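You operate a simulated robot arm through the tools that you are given. There is no shell and no other tool. Be economical: measure what you need, move in short steps, check, and stop when the job is done.

Carry out the task below with a simulated robot arm. There is one attempt and no reset: what you move stays moved.

TASK
Put the filter carton labelled "AIR" from the top of the grey bench on top of the white carton and the filter carton marked "OIL" on the foil pad there.
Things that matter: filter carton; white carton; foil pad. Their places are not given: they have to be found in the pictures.

It is judged by the outcome, as a careful person would: the job done as asked, and still so three seconds after it is handed in. It fails if anything else is knocked over, pushed out of place, dropped, spilled or broken.

THE ROBOT
A 6-joint arm with a two-finger parallel gripper, fixed in place. Base frame: the origin is at the foot of the arm, x ahead of it, y to its left, z up; the work surface is at about z = 0. Lengths are in mm, angles in rad, forces in N, time in s.
With the tool pointing down near the work surface it reaches from about 140 to 580 mm from the base axis. Its first joint turns from -1.152 to 1.152 rad. Payload 2.1 kg.
Tool frame: the origin (TCP) lies between the finger pads and is the grasp point; the fingertips stand 30 mm ahead of it; z points along the fingers, y is the line along which they close. The gripper opens to 94 mm. The fingers are 28 mm wide and 10 mm thick; the gripper's body (50 by 96 mm) begins 55 mm behind the TCP.
Orientation is that of the tool frame in the base frame, as a unit quaternion [w, x, y, z]. With the fingers straight down and closing along the base's y, the tool's x points along the base's -x, its y along +y and its z along -z.

THE INTERFACE
- The arm moves only by the tool servo_tool. Its argument "deltas" is a list of rows, each a list of 7 numbers: the shift along the tool's x, y, z in cm, then the turn, a rotation vector about the tool's x, y, z in rad, then the gripper command, from -1 (fully open) to 1 (shut), values between in proportion. In form: [[dx, dy, dz, ax, ay, az, jaw], ...]. A call has 1 to 20 rows; each row is the pose to reach, as a shift and turn from the pose commanded when the call began, along the tool's axes at that moment. A row lasts 0.2 s, in which the tool goes at most 50 mm and 0.15 rad; a call with a longer step from one row to the next is refused whole, and so is a gripper value outside its range. A pose out of reach is approached as far as the arm can. The call stops where the force on the tool passes 40 N (or 10 N more than at its start, if that is more) or the arm is blocked; 0.2 s more then pass. The fingers move at their own pace (about 72 mm/s each) and stop on an object; they squeeze with about 44 N. The grip force told is the motor's: it shows also when the fingers shut on nothing. Time passes only in rows, and 0.2 s behind the last, so rows that repeat a pose let the fingers close. It gives the time, the measured TCP pose, the force on the tool (base axes), the opening and the grip force at its end, in the units of the frame above (readings bear some noise).
- Cameras (640 x 400 px; columns grow to the right, rows downward): "scene" is fixed at [27.2, -365.9, 495.2]; the picture's right is [0.92, -0.39, 0.00], its down [-0.22, -0.53, -0.82] and it looks along [0.32, 0.76, -0.57] (base axes); focal length 214 px, centre (320, 200). "wrist" rides on the gripper at [-37, 0, -58] in the tool frame; the picture's right is [0.00, -1.00, 0.00], its down [0.97, 0.00, -0.24] and it looks along [0.24, 0.00, 0.97] (tool axes); focal length 218 px, centre (320, 200).
- capture(camera): a new picture of that camera. No time passes.
- locate(camera, pixels): for up to 12 pixels [column, row] of the newest picture of that camera ("zoom" is the newest enlarged one), the place [x, y, z] in the base frame of the surface seen there, good to about 2 mm, but the place of the scene camera against the robot may be out by one fixed shift of up to 25 mm in any direction. No time passes.
- enlarge(camera, box): a new picture of the part [left, top, right, bottom] of that camera's present view, enlarged. No time passes.
- sign_off(): hands the job in; it is judged then, once.

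Work in short steps. Measure before you move; look again where a grasp or a placing could have gone wrong, and mend it. You have 60 turns and 22 pictures in all, the two below and enlarged ones among them. Open the gripper and draw the arm clear of the work before you hand the job in, unless the task says otherwise; then end with one line.

The tools are called after "Request:" as name(argument=value, ...) on one line, values as JSON. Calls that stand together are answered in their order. servo_tool: Moves the arm, as the interface text tells. Its arguments: {"type":"object","properties":{"deltas":{"type":"array"}},"required":["deltas"]} The other tools are called the same way: capture (camera) takes a picture; locate (camera, pixels) gives the place of the surface under pixels of a picture; enlarge (camera, box) takes an enlarged picture of a part of a camera's view; sign_off () hands the job in.

At the start:

```text
t: 0.0
eef_pos: [324.2, 107.9, 387.2]
tcp_rot: [0.001, -0.001, 1.0, 0.0]
contact_force: [1.0, -0.6, -1.3]
finger_gap: 94.1
gripper_force: 0.0
```

scene: 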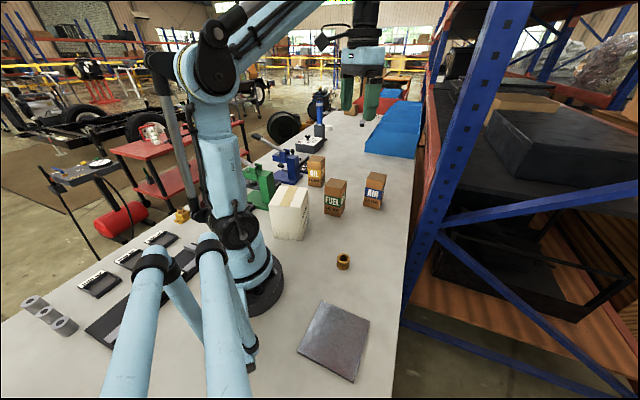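
wrist: 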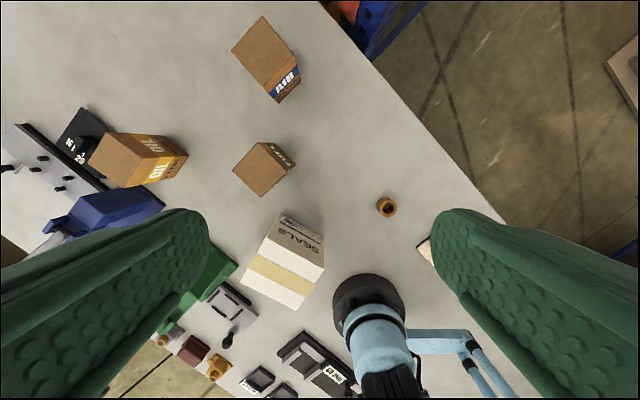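

The wrist view shows the AIR carton (268,60), FUEL (264,168), OIL (135,160), white SEALS carton (285,260). I locate their surfaces and take an enlarged view of the scene.

Request:
locate(camera="wrist", pixels=[[262, 17], [232, 50], [268, 91], [296, 62], [265, 143], [233, 168], [261, 196], [296, 166], [120, 160], [285, 215], [243, 282], [300, 307]])

Request:
locate(camera="scene", pixels=[[320, 305], [368, 322], [352, 380], [298, 350], [335, 340], [375, 176], [316, 159], [336, 182], [290, 195], [374, 204], [344, 262], [400, 150]])

Request:
enlarge(camera="scene", box=[240, 120, 420, 240])

Request:
enlarge(camera="wrist", box=[80, 0, 340, 320])

```text
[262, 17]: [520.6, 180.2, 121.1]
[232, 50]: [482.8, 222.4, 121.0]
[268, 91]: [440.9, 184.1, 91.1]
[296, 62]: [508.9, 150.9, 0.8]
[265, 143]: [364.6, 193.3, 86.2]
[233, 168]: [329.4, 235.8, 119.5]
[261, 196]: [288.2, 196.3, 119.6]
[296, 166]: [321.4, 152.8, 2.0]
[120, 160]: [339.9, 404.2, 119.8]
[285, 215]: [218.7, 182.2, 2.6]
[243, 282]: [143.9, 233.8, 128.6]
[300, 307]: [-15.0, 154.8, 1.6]
```

```text
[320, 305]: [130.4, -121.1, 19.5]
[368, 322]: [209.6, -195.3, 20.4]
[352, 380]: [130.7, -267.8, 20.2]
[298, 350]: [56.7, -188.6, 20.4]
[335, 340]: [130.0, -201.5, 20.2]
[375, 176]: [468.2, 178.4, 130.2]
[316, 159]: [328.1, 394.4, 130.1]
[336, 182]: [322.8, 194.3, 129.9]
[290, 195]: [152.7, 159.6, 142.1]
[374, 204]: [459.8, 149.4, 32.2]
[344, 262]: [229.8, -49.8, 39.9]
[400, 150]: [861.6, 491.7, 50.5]
```

```text
3.33 times, centred on (330, 180) of scene
```

zoom: 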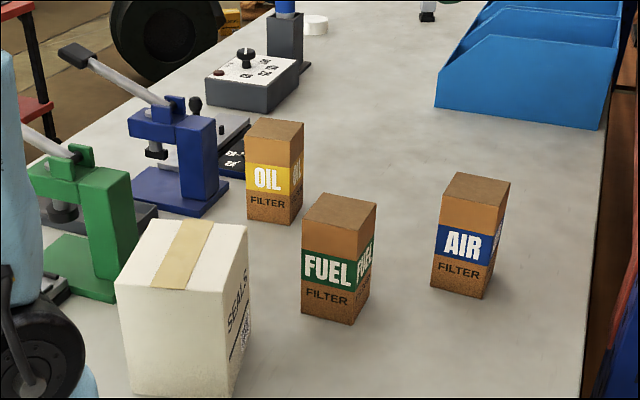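

```text
1.25 times, centred on (210, 160) of wrist
```

zoom: 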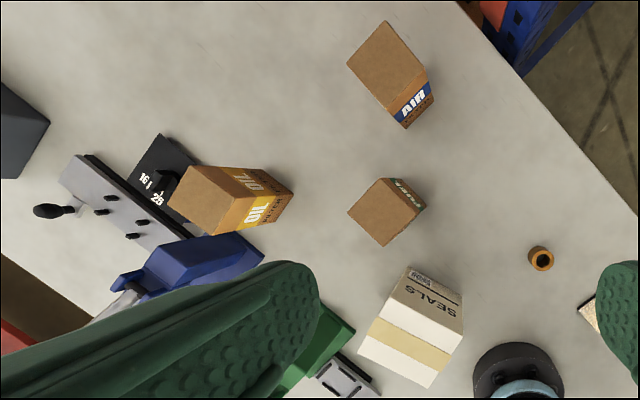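

The scene camera appears offset (about +10 mm in z). I get finer corners of the carton tops from the wrist zoom, and scene points to fix the offset.

Request:
locate(camera="zoom", pixels=[[387, 23], [350, 65], [389, 107], [424, 67], [382, 180], [350, 212], [386, 244], [421, 208], [183, 168], [171, 204], [218, 231], [232, 177]])

Request:
locate(camera="zoom", pixels=[[375, 320], [360, 352], [434, 386], [448, 353], [400, 365], [386, 306], [458, 335], [440, 345], [590, 310], [250, 200], [235, 245], [290, 190]])

Request:
enlarge(camera="scene", box=[240, 230, 420, 400])

Request:
locate(camera="scene", pixels=[[288, 187], [307, 188], [302, 206], [274, 204], [310, 157], [324, 158], [376, 173], [385, 175], [379, 181], [366, 179], [316, 161], [323, 164]])

```text
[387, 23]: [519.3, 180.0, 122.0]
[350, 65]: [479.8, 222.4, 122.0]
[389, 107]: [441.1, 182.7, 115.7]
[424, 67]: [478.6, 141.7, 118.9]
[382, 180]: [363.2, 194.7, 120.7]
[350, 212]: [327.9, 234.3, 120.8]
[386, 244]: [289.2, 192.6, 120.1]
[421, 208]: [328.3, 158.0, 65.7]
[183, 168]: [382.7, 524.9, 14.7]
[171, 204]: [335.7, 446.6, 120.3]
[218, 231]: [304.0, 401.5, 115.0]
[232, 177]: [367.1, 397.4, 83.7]
```

```text
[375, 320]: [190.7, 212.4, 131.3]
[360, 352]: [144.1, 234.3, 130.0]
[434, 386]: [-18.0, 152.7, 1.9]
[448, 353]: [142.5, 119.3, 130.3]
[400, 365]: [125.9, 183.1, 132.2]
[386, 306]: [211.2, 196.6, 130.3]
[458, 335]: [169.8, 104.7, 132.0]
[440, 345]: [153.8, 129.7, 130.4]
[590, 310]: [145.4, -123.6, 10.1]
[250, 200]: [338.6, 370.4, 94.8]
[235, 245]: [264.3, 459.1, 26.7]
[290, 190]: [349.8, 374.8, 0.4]
```

```text
2.35 times, centred on (330, 315) of scene
```

zoom: 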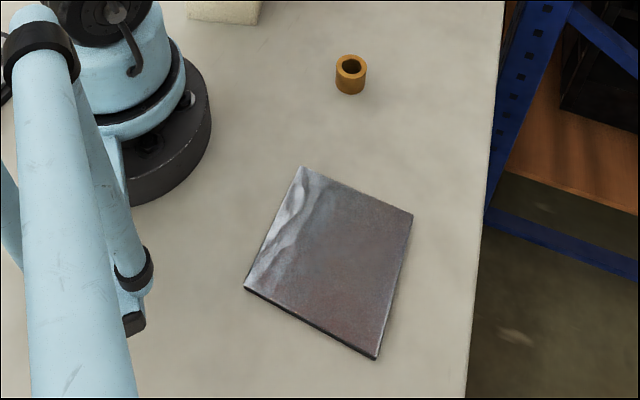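

```text
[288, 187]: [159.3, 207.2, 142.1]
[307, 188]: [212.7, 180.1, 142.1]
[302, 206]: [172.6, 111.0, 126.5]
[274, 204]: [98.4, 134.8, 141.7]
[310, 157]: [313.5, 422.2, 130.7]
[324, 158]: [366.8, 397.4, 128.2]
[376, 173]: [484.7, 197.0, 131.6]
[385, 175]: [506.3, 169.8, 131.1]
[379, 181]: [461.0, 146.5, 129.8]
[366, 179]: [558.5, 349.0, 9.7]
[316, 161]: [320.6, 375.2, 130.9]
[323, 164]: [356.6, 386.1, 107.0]
```

The foil pad is the square at about (130,-195). I do OIL first, since a finished AIR tower would sit under the arm; I move above OIL for a clean look.

Request:
servo_tool(deltas=[[0, 4, 0.3, 0, 0, 0, -1], [0, 8, 0.8, 0, 0, 0, -1], [0, 12, 1.5, 0, 0, 0, -1], [0, 16, 2, 0, 0, 0, -1], [0, 20, 2.5, 0, 0, 0, -1], [0, 24, 3, 0, 0, 0, -1], [0, 27, 3.5, 0, 0, 0, -1], [0, 29, 3.7, 0, 0, 0, -1], [0, 29, 3.7, 0, 0, 0, -1]])

Request:
capture(camera="wrist")

```text
t: 2.0
eef_pos: [309.5, 371.8, 333.1]
tcp_rot: [0.001, -0.001, 1.0, 0.0]
contact_force: [1.3, -0.6, 1.5]
finger_gap: 93.9
gripper_force: 0.0
out of reach, approached as far as the arm can: row 6, 7, 8, 9
```

```text
16 pictures are left
```

wrist: 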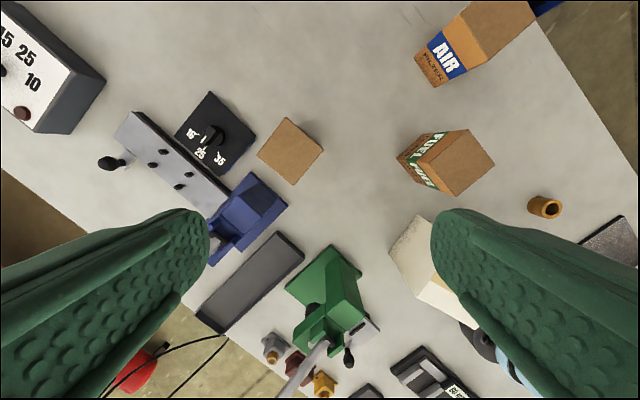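

OIL top is seen clean at corners (287,117),(257,152),(292,184),(324,150); the blue press is at (250,210) and a black plate at (215,130). I locate these and neighbours.

Request:
locate(camera="wrist", pixels=[[287, 120], [260, 152], [292, 181], [321, 151], [290, 150], [284, 204], [250, 178], [250, 125], [215, 135], [265, 195], [240, 205], [275, 180]])

Request:
locate(camera="wrist", pixels=[[468, 133], [433, 163], [457, 194], [492, 162], [421, 217], [391, 250], [472, 3], [448, 24], [486, 60], [600, 245], [632, 225], [290, 260]])

```text
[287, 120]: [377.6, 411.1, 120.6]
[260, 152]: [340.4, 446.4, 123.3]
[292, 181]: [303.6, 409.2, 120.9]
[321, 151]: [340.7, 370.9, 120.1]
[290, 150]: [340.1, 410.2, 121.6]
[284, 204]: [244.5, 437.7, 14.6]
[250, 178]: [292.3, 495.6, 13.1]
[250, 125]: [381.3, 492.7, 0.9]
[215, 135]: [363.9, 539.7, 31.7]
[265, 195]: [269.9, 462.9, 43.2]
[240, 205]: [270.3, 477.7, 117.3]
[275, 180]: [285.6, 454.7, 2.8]
```

```text
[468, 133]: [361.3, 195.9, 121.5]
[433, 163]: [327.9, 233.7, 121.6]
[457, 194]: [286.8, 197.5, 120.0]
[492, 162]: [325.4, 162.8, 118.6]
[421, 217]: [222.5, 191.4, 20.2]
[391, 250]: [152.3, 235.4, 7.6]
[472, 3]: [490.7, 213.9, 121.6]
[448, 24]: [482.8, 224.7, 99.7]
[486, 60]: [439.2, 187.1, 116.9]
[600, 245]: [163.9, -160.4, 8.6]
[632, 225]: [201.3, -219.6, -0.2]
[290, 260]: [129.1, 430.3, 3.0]
```

OIL centre is (340.6, 408.6), edges at 45°, top z≈121. I descend to z≈243 while yawing the tool by 45° so it closes along (-1,1), and check the commanded reference.

Request:
servo_tool(deltas=[[0, 0, 1.5, 0, 0, -0.13, -1], [0, 0, 3, 0, 0, -0.26, -1], [0, 0, 4.5, 0, 0, -0.39, -1], [0, 0, 6, 0, 0, -0.52, -1], [0, 0, 7.5, 0, 0, -0.65, -1], [0, 0, 9, 0, 0, -0.785, -1], [0, 0, 9, 0, 0, -0.785, -1]])

```text
t: 3.6
eef_pos: [307.1, 375.0, 242.3]
tcp_rot: [0.001, -0.384, 0.924, 0.0]
contact_force: [-0.5, -0.9, 0.9]
finger_gap: 94.0
gripper_force: 0.0
```

Now tool x = (-.71,-.71); OIL centre is 47.4 mm along tool -x. I move over it.

Request:
servo_tool(deltas=[[-2.4, 0, 0, 0, 0, 0, -1], [-4.74, 0, 0, 0, 0, 0, -1], [-4.74, 0, 0.5, 0, 0, 0, -1]])

Request:
capture(camera="wrist")

```text
t: 4.4
eef_pos: [343.9, 408.2, 238.7]
tcp_rot: [0.001, -0.383, 0.924, 0.001]
contact_force: [-0.3, 0.1, -0.6]
finger_gap: 94.1
gripper_force: 0.1
```

```text
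15 pictures are left
```

wrist: 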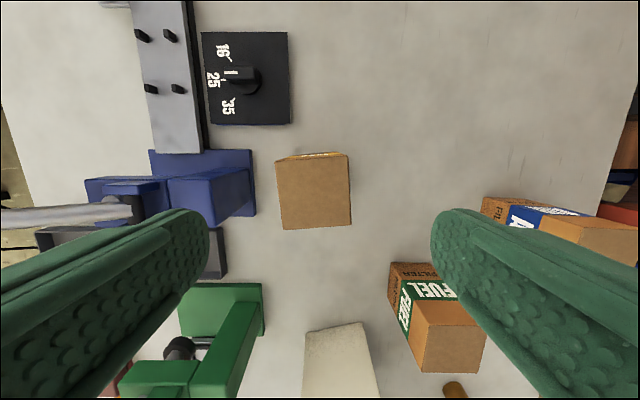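

The carton is square to the fingers, centre about (314,192). I verify its centre.

Request:
locate(camera="wrist", pixels=[[277, 163], [348, 157], [349, 223], [284, 227], [314, 192], [250, 160], [255, 212]])

```text
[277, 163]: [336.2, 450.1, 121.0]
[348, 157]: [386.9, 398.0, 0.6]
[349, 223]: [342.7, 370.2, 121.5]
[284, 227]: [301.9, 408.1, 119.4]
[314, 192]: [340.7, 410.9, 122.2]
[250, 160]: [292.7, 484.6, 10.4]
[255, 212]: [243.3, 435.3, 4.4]
```

Slight correction, then descend to z≈88 with jaw open.

Request:
servo_tool(deltas=[[0.15, 0.25, 3, 0, 0, 0, -1], [0.15, 0.25, 6, 0, 0, 0, -1], [0.15, 0.25, 9, 0, 0, 0, -1], [0.15, 0.25, 12, 0, 0, 0, -1], [0.15, 0.25, 14, 0, 0, 0, -1], [0.15, 0.25, 15, 0, 0, 0, -1]])

```text
t: 5.8
eef_pos: [341.7, 409.7, 88.6]
tcp_rot: [0.0, -0.382, 0.924, 0.001]
contact_force: [-0.9, 0.2, -0.2]
finger_gap: 93.9
gripper_force: 0.1
```

Centred at z≈88; close the fingers.

Request:
servo_tool(deltas=[[0, 0, 0, 0, 0, 0, 0], [0, 0, 0, 0, 0, 0, 1], [0, 0, 0, 0, 0, 0, 1], [0, 0, 0, 0, 0, 0, 1], [0, 0, -0.5, 0, 0, 0, 1]])

```text
t: 7.0
eef_pos: [341.3, 410.6, 92.6]
tcp_rot: [0.0, -0.382, 0.924, 0.0]
contact_force: [-0.1, 0.3, -2.0]
finger_gap: 64.2
gripper_force: 43.7
```

Gripped (64 mm, 44 N). Lift to z≈240 slowly and look.

Request:
servo_tool(deltas=[[0, 0, -2, 0, 0, 0, 1], [0, 0, -4, 0, 0, 0, 1], [0, 0, -7, 0, 0, 0, 1], [0, 0, -10, 0, 0, 0, 1], [0, 0, -13, 0, 0, 0, 1], [0, 0, -14.5, 0, 0, 0, 1]])

Request:
capture(camera="scene")

Request:
capture(camera="wrist")

```text
t: 8.4
eef_pos: [338.1, 407.7, 240.3]
tcp_rot: [0.001, -0.383, 0.924, 0.001]
contact_force: [-0.6, 0.2, -1.7]
finger_gap: 64.3
gripper_force: 43.8
```

```text
14 pictures are left
```

scene: 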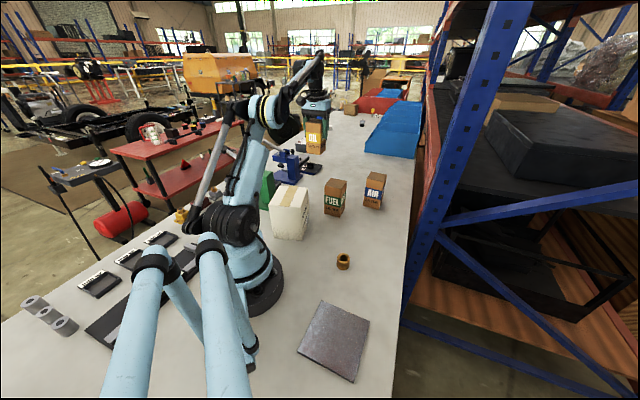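

```text
13 pictures are left
```

wrist: 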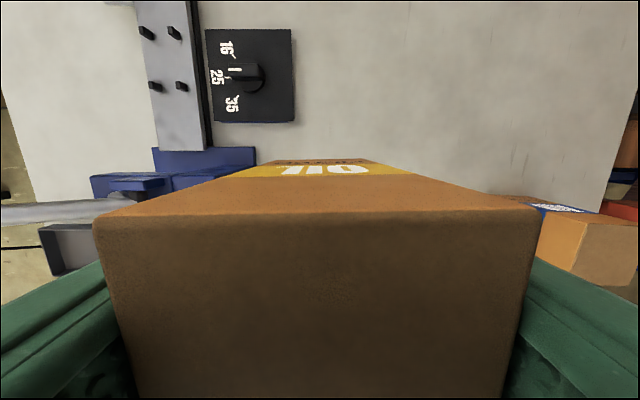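

OIL is held upright. I calibrate the scene camera's shift against wrist-measured FUEL/AIR tops with a strong zoom.

Request:
enlarge(camera="scene", box=[315, 165, 395, 215])

```text
8.00 times, centred on (355, 190) of scene
```

zoom: 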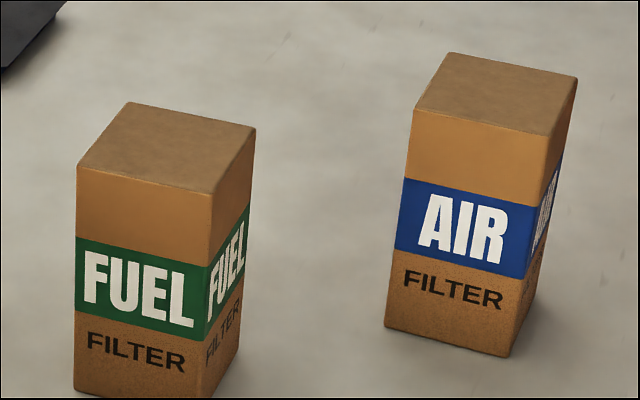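

Request:
locate(camera="zoom", pixels=[[130, 106], [253, 130], [211, 192], [81, 166], [450, 56], [574, 79], [545, 131], [416, 108]])

Request:
locate(camera="scene", pixels=[[324, 302], [368, 321], [353, 380], [299, 350]])

```text
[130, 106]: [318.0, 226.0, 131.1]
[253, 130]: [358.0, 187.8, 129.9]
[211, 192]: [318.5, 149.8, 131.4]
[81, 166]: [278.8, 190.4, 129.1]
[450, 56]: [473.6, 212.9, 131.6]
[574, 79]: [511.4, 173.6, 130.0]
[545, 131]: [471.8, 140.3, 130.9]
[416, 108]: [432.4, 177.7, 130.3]
```

```text
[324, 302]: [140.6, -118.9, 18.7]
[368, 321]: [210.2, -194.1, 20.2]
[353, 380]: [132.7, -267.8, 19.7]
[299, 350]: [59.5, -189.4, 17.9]
```

Scene shift is about (-7,-7,+10), so the foil pad centre is ≈(140,-186), top ≈10. I carry OIL there on an arc at z≈270, turning the tool with the arm.

Request:
servo_tool(deltas=[[2.91, -2.97, -0.6, 0, 0, 0.087, 1], [5.82, -5.94, -1.2, 0, 0, 0.174, 1], [8.74, -8.91, -1.8, 0, 0, 0.262, 1], [11.65, -11.88, -2.4, 0, 0, 0.349, 1], [14.56, -14.85, -3, 0, 0, 0.436, 1], [17.53, -17.54, -3, 0, 0, 0.524, 1], [20.5, -20.22, -3, 0, 0, 0.611, 1], [23.47, -22.91, -3, 0, 0, 0.698, 1], [26.44, -25.59, -3, 0, 0, 0.785, 1], [29.41, -28.28, -3, 0, 0, 0.873, 1], [32.95, -28.63, -3, 0, 0, 0.96, 1], [36.48, -28.99, -3, 0, 0, 1.047, 1], [40.02, -29.34, -3, 0, 0, 1.134, 1], [43.55, -29.69, -3, 0, 0, 1.222, 1], [46.66, -29.27, -3, 0, 0, 1.309, 1], [49.77, -28.85, -3, 0, 0, 1.396, 1], [52.88, -28.42, -3, 0, 0, 1.484, 1], [55.99, -28.0, -3, 0, 0, 1.571, 1], [55.99, -28.0, -3, 0, 0, 1.571, 1]])

Request:
capture(camera="scene")

Request:
capture(camera="wrist")

```text
t: 12.4
eef_pos: [142.6, -187.0, 267.1]
tcp_rot: [0.0, 0.383, 0.924, 0.0]
contact_force: [0.5, 0.2, -2.4]
finger_gap: 64.4
gripper_force: 44.4
```

```text
11 pictures are left
```

scene: 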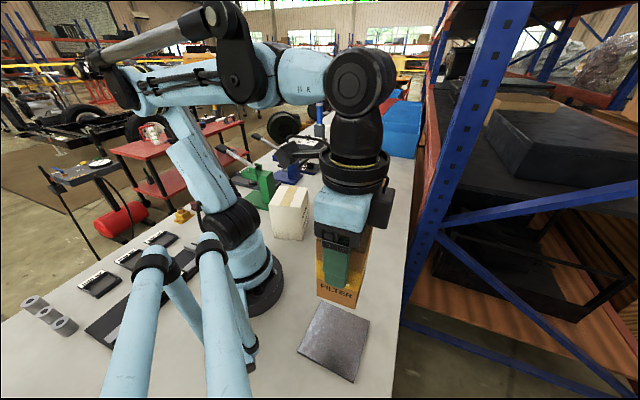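

```text
10 pictures are left
```

wrist: 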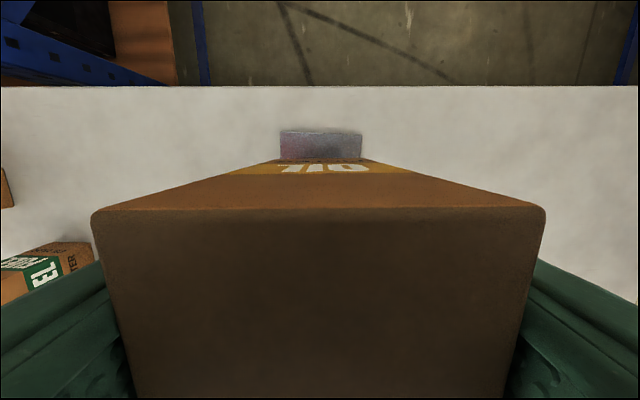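

The pad's far edge is visible at (281,131)-(362,131), well centred. I measure it.

Request:
locate(camera="wrist", pixels=[[283, 133], [360, 133], [320, 133], [320, 146]])

```text
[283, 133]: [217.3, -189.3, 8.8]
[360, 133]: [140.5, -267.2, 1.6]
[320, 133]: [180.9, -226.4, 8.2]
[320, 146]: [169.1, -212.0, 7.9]
```

Pad centre confirmed ≈(141,-189). Descend to just above the pad.

Request:
servo_tool(deltas=[[0, 0, 3.5, 0, 0, 0, 1], [0, 0, 7, 0, 0, 0, 1], [0, 0, 10, 0, 0, 0, 1], [0, 0, 13, 0, 0, 0, 1], [0, 0, 15, 0, 0, 0, 1], [0, 0, 16.2, 0, 0, 0, 1], [0, 0, 16.4, 0, 0, 0, 1]])

Request:
enlarge(camera="scene", box=[260, 220, 420, 390])

```text
t: 14.0
eef_pos: [143.6, -184.9, 103.5]
tcp_rot: [0.0, 0.382, 0.924, 0.001]
contact_force: [-0.4, -0.3, -2.1]
finger_gap: 64.1
gripper_force: 44.0
```

```text
2.35 times, centred on (340, 305) of scene
```

zoom: 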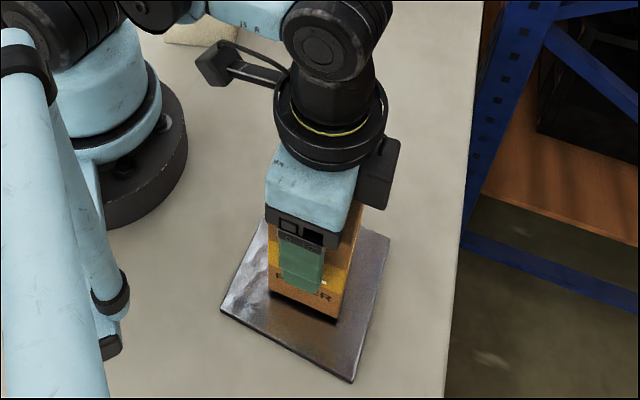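

Just above the pad. Small 4 mm correction toward centre, then lower until contact.

Request:
servo_tool(deltas=[[-0.1, -0.4, 0, 0, 0, 0, 1], [-0.1, -0.4, 0.2, 0, 0, 0, 1], [-0.1, -0.4, 0.4, 0, 0, 0, 1], [-0.1, -0.4, 0.55, 0, 0, 0, 1]])

```text
t: 15.0
eef_pos: [140.2, -188.1, 97.8]
tcp_rot: [0.0, 0.382, 0.924, 0.001]
contact_force: [0.7, -1.4, -3.2]
finger_gap: 63.9
gripper_force: 44.2
```

Request:
servo_tool(deltas=[[0, 0, 0.1, 0, 0, 0, 1], [0, 0, 0.2, 0, 0, 0, 1], [0, 0, 0.3, 0, 0, 0, 1]])

```text
t: 15.8
eef_pos: [141.9, -188.3, 96.3]
tcp_rot: [0.0, 0.383, 0.924, 0.0]
contact_force: [-2.0, 2.5, 35.1]
finger_gap: 63.9
gripper_force: 44.3
```

Firm contact (35 N). Ease up 2 mm, then open and retreat straight up.

Request:
servo_tool(deltas=[[0, 0, -0.15, 0, 0, 0, 1], [0, 0, -0.15, 0, 0, 0, 0.1], [0, 0, -0.15, 0, 0, 0, -0.5], [0, 0, -0.15, 0, 0, 0, -1], [0, 0, -0.15, 0, 0, 0, -1]])

Request:
servo_tool(deltas=[[0, 0, -1.5, 0, 0, 0, -1], [0, 0, -4, 0, 0, 0, -1], [0, 0, -8, 0, 0, 0, -1], [0, 0, -12, 0, 0, 0, -1], [0, 0, -16, 0, 0, 0, -1], [0, 0, -19, 0, 0, 0, -1]])

Request:
capture(camera="wrist")

```text
t: 17.0
eef_pos: [141.2, -188.8, 96.6]
tcp_rot: [0.0, 0.383, 0.924, 0.001]
contact_force: [0.0, -0.5, -0.3]
finger_gap: 94.2
gripper_force: 0.2
```

```text
t: 18.4
eef_pos: [141.1, -189.7, 287.8]
tcp_rot: [0.0, 0.383, 0.924, 0.001]
contact_force: [-0.5, -0.8, 0.2]
finger_gap: 94.1
gripper_force: 0.0
```

```text
8 pictures are left
```

wrist: 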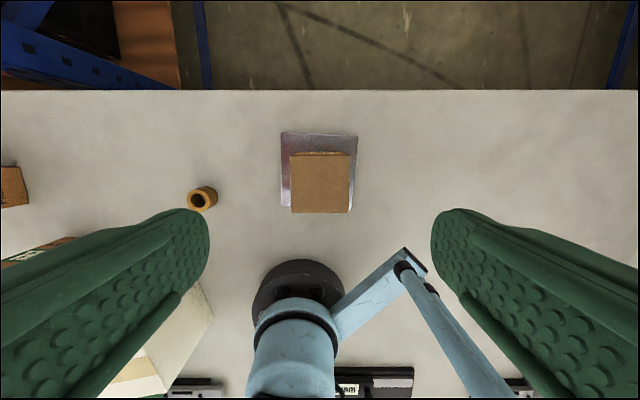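

OIL stands on the pad. Before going to AIR, I check where the bench edge and the rack are relative to it.

Request:
locate(camera="wrist", pixels=[[320, 93], [20, 93], [60, 60], [120, 78], [10, 20], [20, 80], [160, 310], [320, 180], [190, 330]])

Request:
locate(camera="scene", pixels=[[405, 290], [420, 240], [445, 170], [470, 100], [490, 30], [415, 100], [430, 200]])

```text
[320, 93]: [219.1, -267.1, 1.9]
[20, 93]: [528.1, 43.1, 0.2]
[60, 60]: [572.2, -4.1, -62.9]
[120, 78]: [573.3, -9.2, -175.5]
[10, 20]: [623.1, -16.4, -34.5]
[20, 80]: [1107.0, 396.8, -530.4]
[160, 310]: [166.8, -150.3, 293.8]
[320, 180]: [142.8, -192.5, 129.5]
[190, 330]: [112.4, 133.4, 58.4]
```

```text
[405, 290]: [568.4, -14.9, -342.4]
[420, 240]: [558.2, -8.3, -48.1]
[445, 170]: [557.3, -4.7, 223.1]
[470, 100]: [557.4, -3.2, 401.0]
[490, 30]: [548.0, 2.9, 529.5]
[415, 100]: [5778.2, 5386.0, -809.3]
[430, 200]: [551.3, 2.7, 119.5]
```

Rack post is ~190 mm away from AIR, fine. I move in a straight line to above AIR (480,182) at z≈255, yawing to close along (-1,1).

Request:
servo_tool(deltas=[[0.19, 4.19, 0, 0, 0, -0.131, -1], [0.38, 8.38, 0, 0, 0, -0.262, -1], [0.57, 12.57, 0, 0, 0, -0.393, -1], [0.76, 16.76, 0.4, 0, 0, -0.524, -1], [0.95, 20.95, 0.8, 0, 0, -0.654, -1], [1.14, 25.14, 1.2, 0, 0, -0.785, -1], [1.33, 29.33, 1.6, 0, 0, -0.916, -1], [1.52, 33.52, 2.0, 0, 0, -1.047, -1], [1.71, 37.71, 2.4, 0, 0, -1.178, -1], [1.9, 41.9, 2.8, 0, 0, -1.309, -1], [2.09, 46.09, 3.2, 0, 0, -1.44, -1], [2.28, 50.28, 3.5, 0, 0, -1.571, -1], [2.28, 50.28, 3.5, 0, 0, -1.571, -1]])

Request:
capture(camera="wrist")

```text
t: 21.2
eef_pos: [483.6, 183.6, 253.2]
tcp_rot: [0.001, -0.383, 0.924, 0.0]
contact_force: [0.5, -0.2, 0.3]
finger_gap: 94.1
gripper_force: 0.0
```

```text
7 pictures are left
```

wrist: 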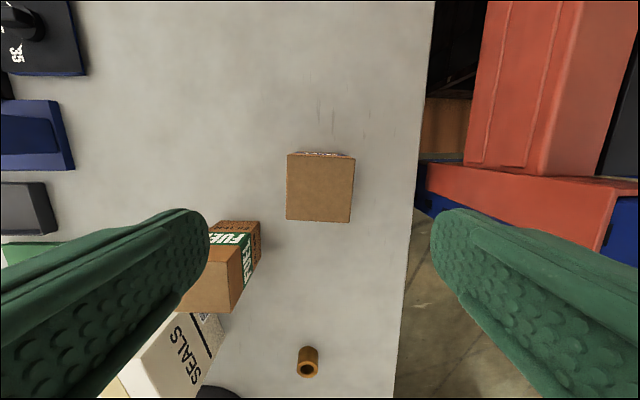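

AIR is square to the fingers, centre ~(320,188). I verify its centre and the orange rack shelf's distance.

Request:
locate(camera="wrist", pixels=[[290, 156], [352, 160], [350, 220], [289, 218], [320, 188], [450, 200], [490, 100], [430, 180], [198, 318], [150, 345]])

```text
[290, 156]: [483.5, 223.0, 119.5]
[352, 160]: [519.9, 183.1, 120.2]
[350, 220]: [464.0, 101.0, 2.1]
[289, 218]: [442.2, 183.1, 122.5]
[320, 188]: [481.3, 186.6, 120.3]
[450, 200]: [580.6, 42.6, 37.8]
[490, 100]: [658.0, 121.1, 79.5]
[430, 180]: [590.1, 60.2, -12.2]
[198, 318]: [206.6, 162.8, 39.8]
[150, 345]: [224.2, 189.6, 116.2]
```

AIR centre ≈(481,183). Correct slightly and descend to z≈88.

Request:
servo_tool(deltas=[[0.2, 0.14, 3.5, 0, 0, 0, -1], [0.2, 0.14, 7, 0, 0, 0, -1], [0.2, 0.14, 10.5, 0, 0, 0, -1], [0.2, 0.14, 13.5, 0, 0, 0, -1], [0.2, 0.14, 15.5, 0, 0, 0, -1], [0.2, 0.14, 16.5, 0, 0, 0, -1]])

Request:
servo_tool(deltas=[[0, 0, 0, 0, 0, 0, 0], [0, 0, 0, 0, 0, 0, 1], [0, 0, 0, 0, 0, 0, 1], [0, 0, 0, 0, 0, 0, 1], [0, 0, 0, 0, 0, 0, 1]])

```text
t: 22.6
eef_pos: [479.4, 182.4, 86.1]
tcp_rot: [0.001, -0.383, 0.924, 0.0]
contact_force: [-0.1, 0.1, 0.6]
finger_gap: 93.9
gripper_force: 0.0
```

```text
t: 23.8
eef_pos: [479.8, 181.6, 87.1]
tcp_rot: [0.001, -0.382, 0.924, 0.001]
contact_force: [0.2, -0.1, -0.8]
finger_gap: 64.3
gripper_force: 43.9
```

Gripped AIR. Lift straight up to z≈255, and zoom on the white carton in the scene view.

Request:
servo_tool(deltas=[[0, 0, -2, 0, 0, 0, 1], [0, 0, -5, 0, 0, 0, 1], [0, 0, -8.5, 0, 0, 0, 1], [0, 0, -12, 0, 0, 0, 1], [0, 0, -15, 0, 0, 0, 1], [0, 0, -17, 0, 0, 0, 1]])

Request:
enlarge(camera="scene", box=[240, 175, 336, 245])

```text
t: 25.2
eef_pos: [479.0, 183.1, 256.8]
tcp_rot: [0.001, -0.382, 0.924, 0.0]
contact_force: [0.3, 0.2, -1.7]
finger_gap: 64.1
gripper_force: 44.5
```

```text
5.71 times, centred on (288, 210) of scene
```

zoom: 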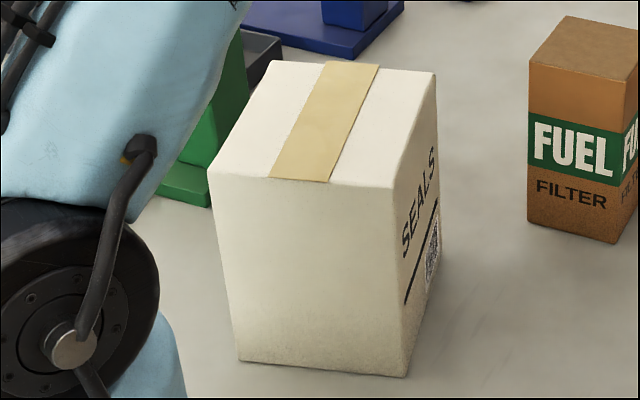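

The white carton's top corners are at (271,62),(435,74),(393,186),(210,173); locate them.

Request:
locate(camera="zoom", pixels=[[274, 65], [431, 77], [391, 182], [214, 170], [325, 120]])

```text
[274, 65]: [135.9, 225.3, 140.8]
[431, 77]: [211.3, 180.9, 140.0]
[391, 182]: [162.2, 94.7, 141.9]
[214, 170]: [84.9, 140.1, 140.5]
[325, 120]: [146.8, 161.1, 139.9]
```

White carton centre corrected ≈(155.5,168), top z≈130, edges at ~60°. Carry AIR over it at z≈260, adding 0.25 rad yaw to align.

Request:
servo_tool(deltas=[[2.99, 2.73, 0, 0, 0, -0.03, 1], [5.98, 5.45, -0.5, 0, 0, -0.06, 1], [8.97, 8.18, -1, 0, 0, -0.09, 1], [11.96, 10.9, -1, 0, 0, -0.13, 1], [14.96, 13.63, -1, 0, 0, -0.16, 1], [17.95, 16.36, -1, 0, 0, -0.19, 1], [20.94, 19.08, -1, 0, 0, -0.22, 1], [23.0, 20.95, -1, 0, 0, -0.253, 1], [23.93, 21.81, -1, 0, 0, -0.253, 1], [23.93, 21.81, 0, 0, 0, -0.253, 1]])

Request:
enlarge(camera="scene", box=[220, 120, 360, 250])

```text
t: 27.4
eef_pos: [152.9, 167.5, 256.4]
tcp_rot: [0.001, -0.496, 0.868, 0.0]
contact_force: [-1.0, 0.5, -2.7]
finger_gap: 63.8
gripper_force: 44.0
```

```text
3.08 times, centred on (290, 185) of scene
```

zoom: 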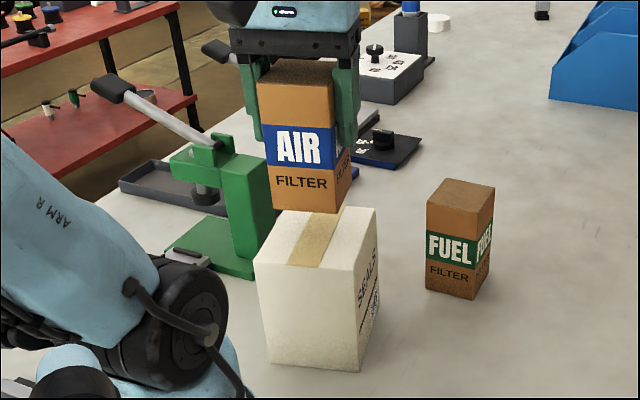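

Positioned over the carton. Small correction, descend to ~4 mm above.

Request:
servo_tool(deltas=[[-0.15, -0.2, 1, 0, 0, 0, 1], [-0.15, -0.2, 2, 0, 0, 0, 1], [-0.15, -0.2, 3, 0, 0, 0, 1], [-0.15, -0.2, 3.4, 0, 0, 0, 1], [-0.15, -0.2, 3.6, 0, 0, 0, 1]])

```text
t: 28.6
eef_pos: [156.9, 167.4, 220.5]
tcp_rot: [0.0, -0.496, 0.868, 0.001]
contact_force: [0.0, -0.1, -2.4]
finger_gap: 63.8
gripper_force: 44.0
```

Lower in 1 mm steps to contact.

Request:
servo_tool(deltas=[[0, 0, 0.1, 0, 0, 0, 1], [0, 0, 0.2, 0, 0, 0, 1], [0, 0, 0.3, 0, 0, 0, 1]])

```text
t: 29.4
eef_pos: [157.6, 168.8, 217.8]
tcp_rot: [0.001, -0.496, 0.868, 0.0]
contact_force: [0.6, -0.7, -1.9]
finger_gap: 64.0
gripper_force: 44.1
```

Request:
servo_tool(deltas=[[0, 0, 0.07, 0, 0, 0, 1], [0, 0, 0.14, 0, 0, 0, 1]])

```text
t: 30.0
eef_pos: [157.0, 168.3, 217.0]
tcp_rot: [0.001, -0.496, 0.868, 0.001]
contact_force: [0.0, -0.2, -2.0]
finger_gap: 64.0
gripper_force: 43.8
```

Request:
servo_tool(deltas=[[0, 0, 0.07, 0, 0, 0, 1], [0, 0, 0.14, 0, 0, 0, 1]])

```text
t: 30.6
eef_pos: [157.5, 169.2, 215.8]
tcp_rot: [-0.001, -0.496, 0.868, -0.001]
contact_force: [-0.1, -5.8, 25.0]
finger_gap: 64.0
gripper_force: 44.2
```

Contact (25 N). Ease 1 mm and open, then rise straight up.

Request:
servo_tool(deltas=[[0, 0, -0.1, 0, 0, 0, 1], [0, 0, -0.1, 0, 0, 0, 0.2], [0, 0, -0.1, 0, 0, 0, -0.3], [0, 0, -0.1, 0, 0, 0, -1], [0, 0, -0.1, 0, 0, 0, -1]])

Request:
servo_tool(deltas=[[0, 0, -1.5, 0, 0, 0, -1], [0, 0, -4, 0, 0, 0, -1], [0, 0, -8, 0, 0, 0, -1], [0, 0, -12, 0, 0, 0, -1], [0, 0, -16, 0, 0, 0, -1]])

Request:
capture(camera="scene")

```text
t: 31.8
eef_pos: [157.2, 167.8, 215.6]
tcp_rot: [0.001, -0.497, 0.868, 0.001]
contact_force: [0.1, -0.5, -0.1]
finger_gap: 94.1
gripper_force: 0.0
```

```text
t: 33.0
eef_pos: [155.3, 169.1, 376.4]
tcp_rot: [0.001, -0.497, 0.868, 0.0]
contact_force: [0.5, 0.2, -0.1]
finger_gap: 93.9
gripper_force: 0.1
```

```text
4 pictures are left
```

scene: 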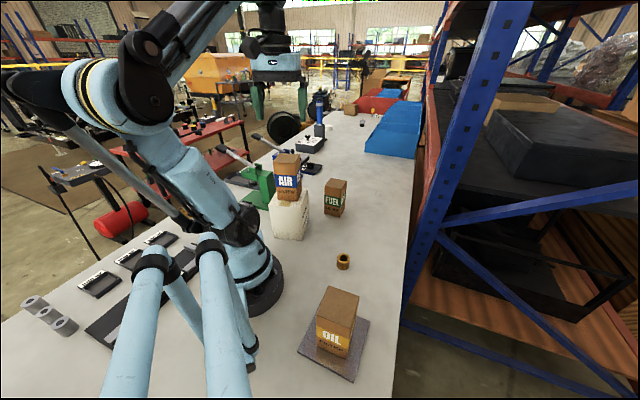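

Both cartons stand where asked and FUEL is untouched. I draw the arm aside, then check once more.

Request:
servo_tool(deltas=[[-0.4, -4, 0, 0, 0, 0, -1], [-0.8, -8, 0, 0, 0, 0, -1], [-1.2, -12, 0, 0, 0, 0, -1], [-1.6, -16, 0, 0, 0, 0, -1], [-1.6, -16, 0, 0, 0, 0, -1]])

Request:
enlarge(camera="scene", box=[220, 120, 420, 390])

```text
t: 34.2
eef_pos: [301.7, 99.6, 375.8]
tcp_rot: [0.0, -0.496, 0.868, 0.0]
contact_force: [-1.2, -0.3, 0.1]
finger_gap: 94.1
gripper_force: 0.1
```

```text
1.48 times, centred on (320, 255) of scene
```

zoom: 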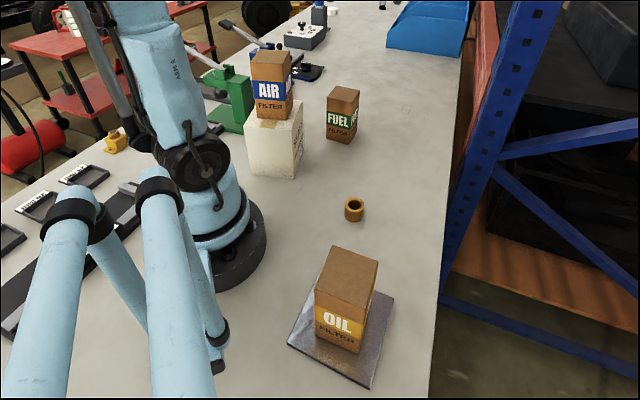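

Everything is stable and the arm is clear; I hand in.

Request:
sign_off()

```text
The job is handed in.
```

The AIR carton is standing on top of the white carton and the OIL carton is standing on the foil pad. Nothing else looked moved in the last picture, and the gripper was open and clear before I handed in.
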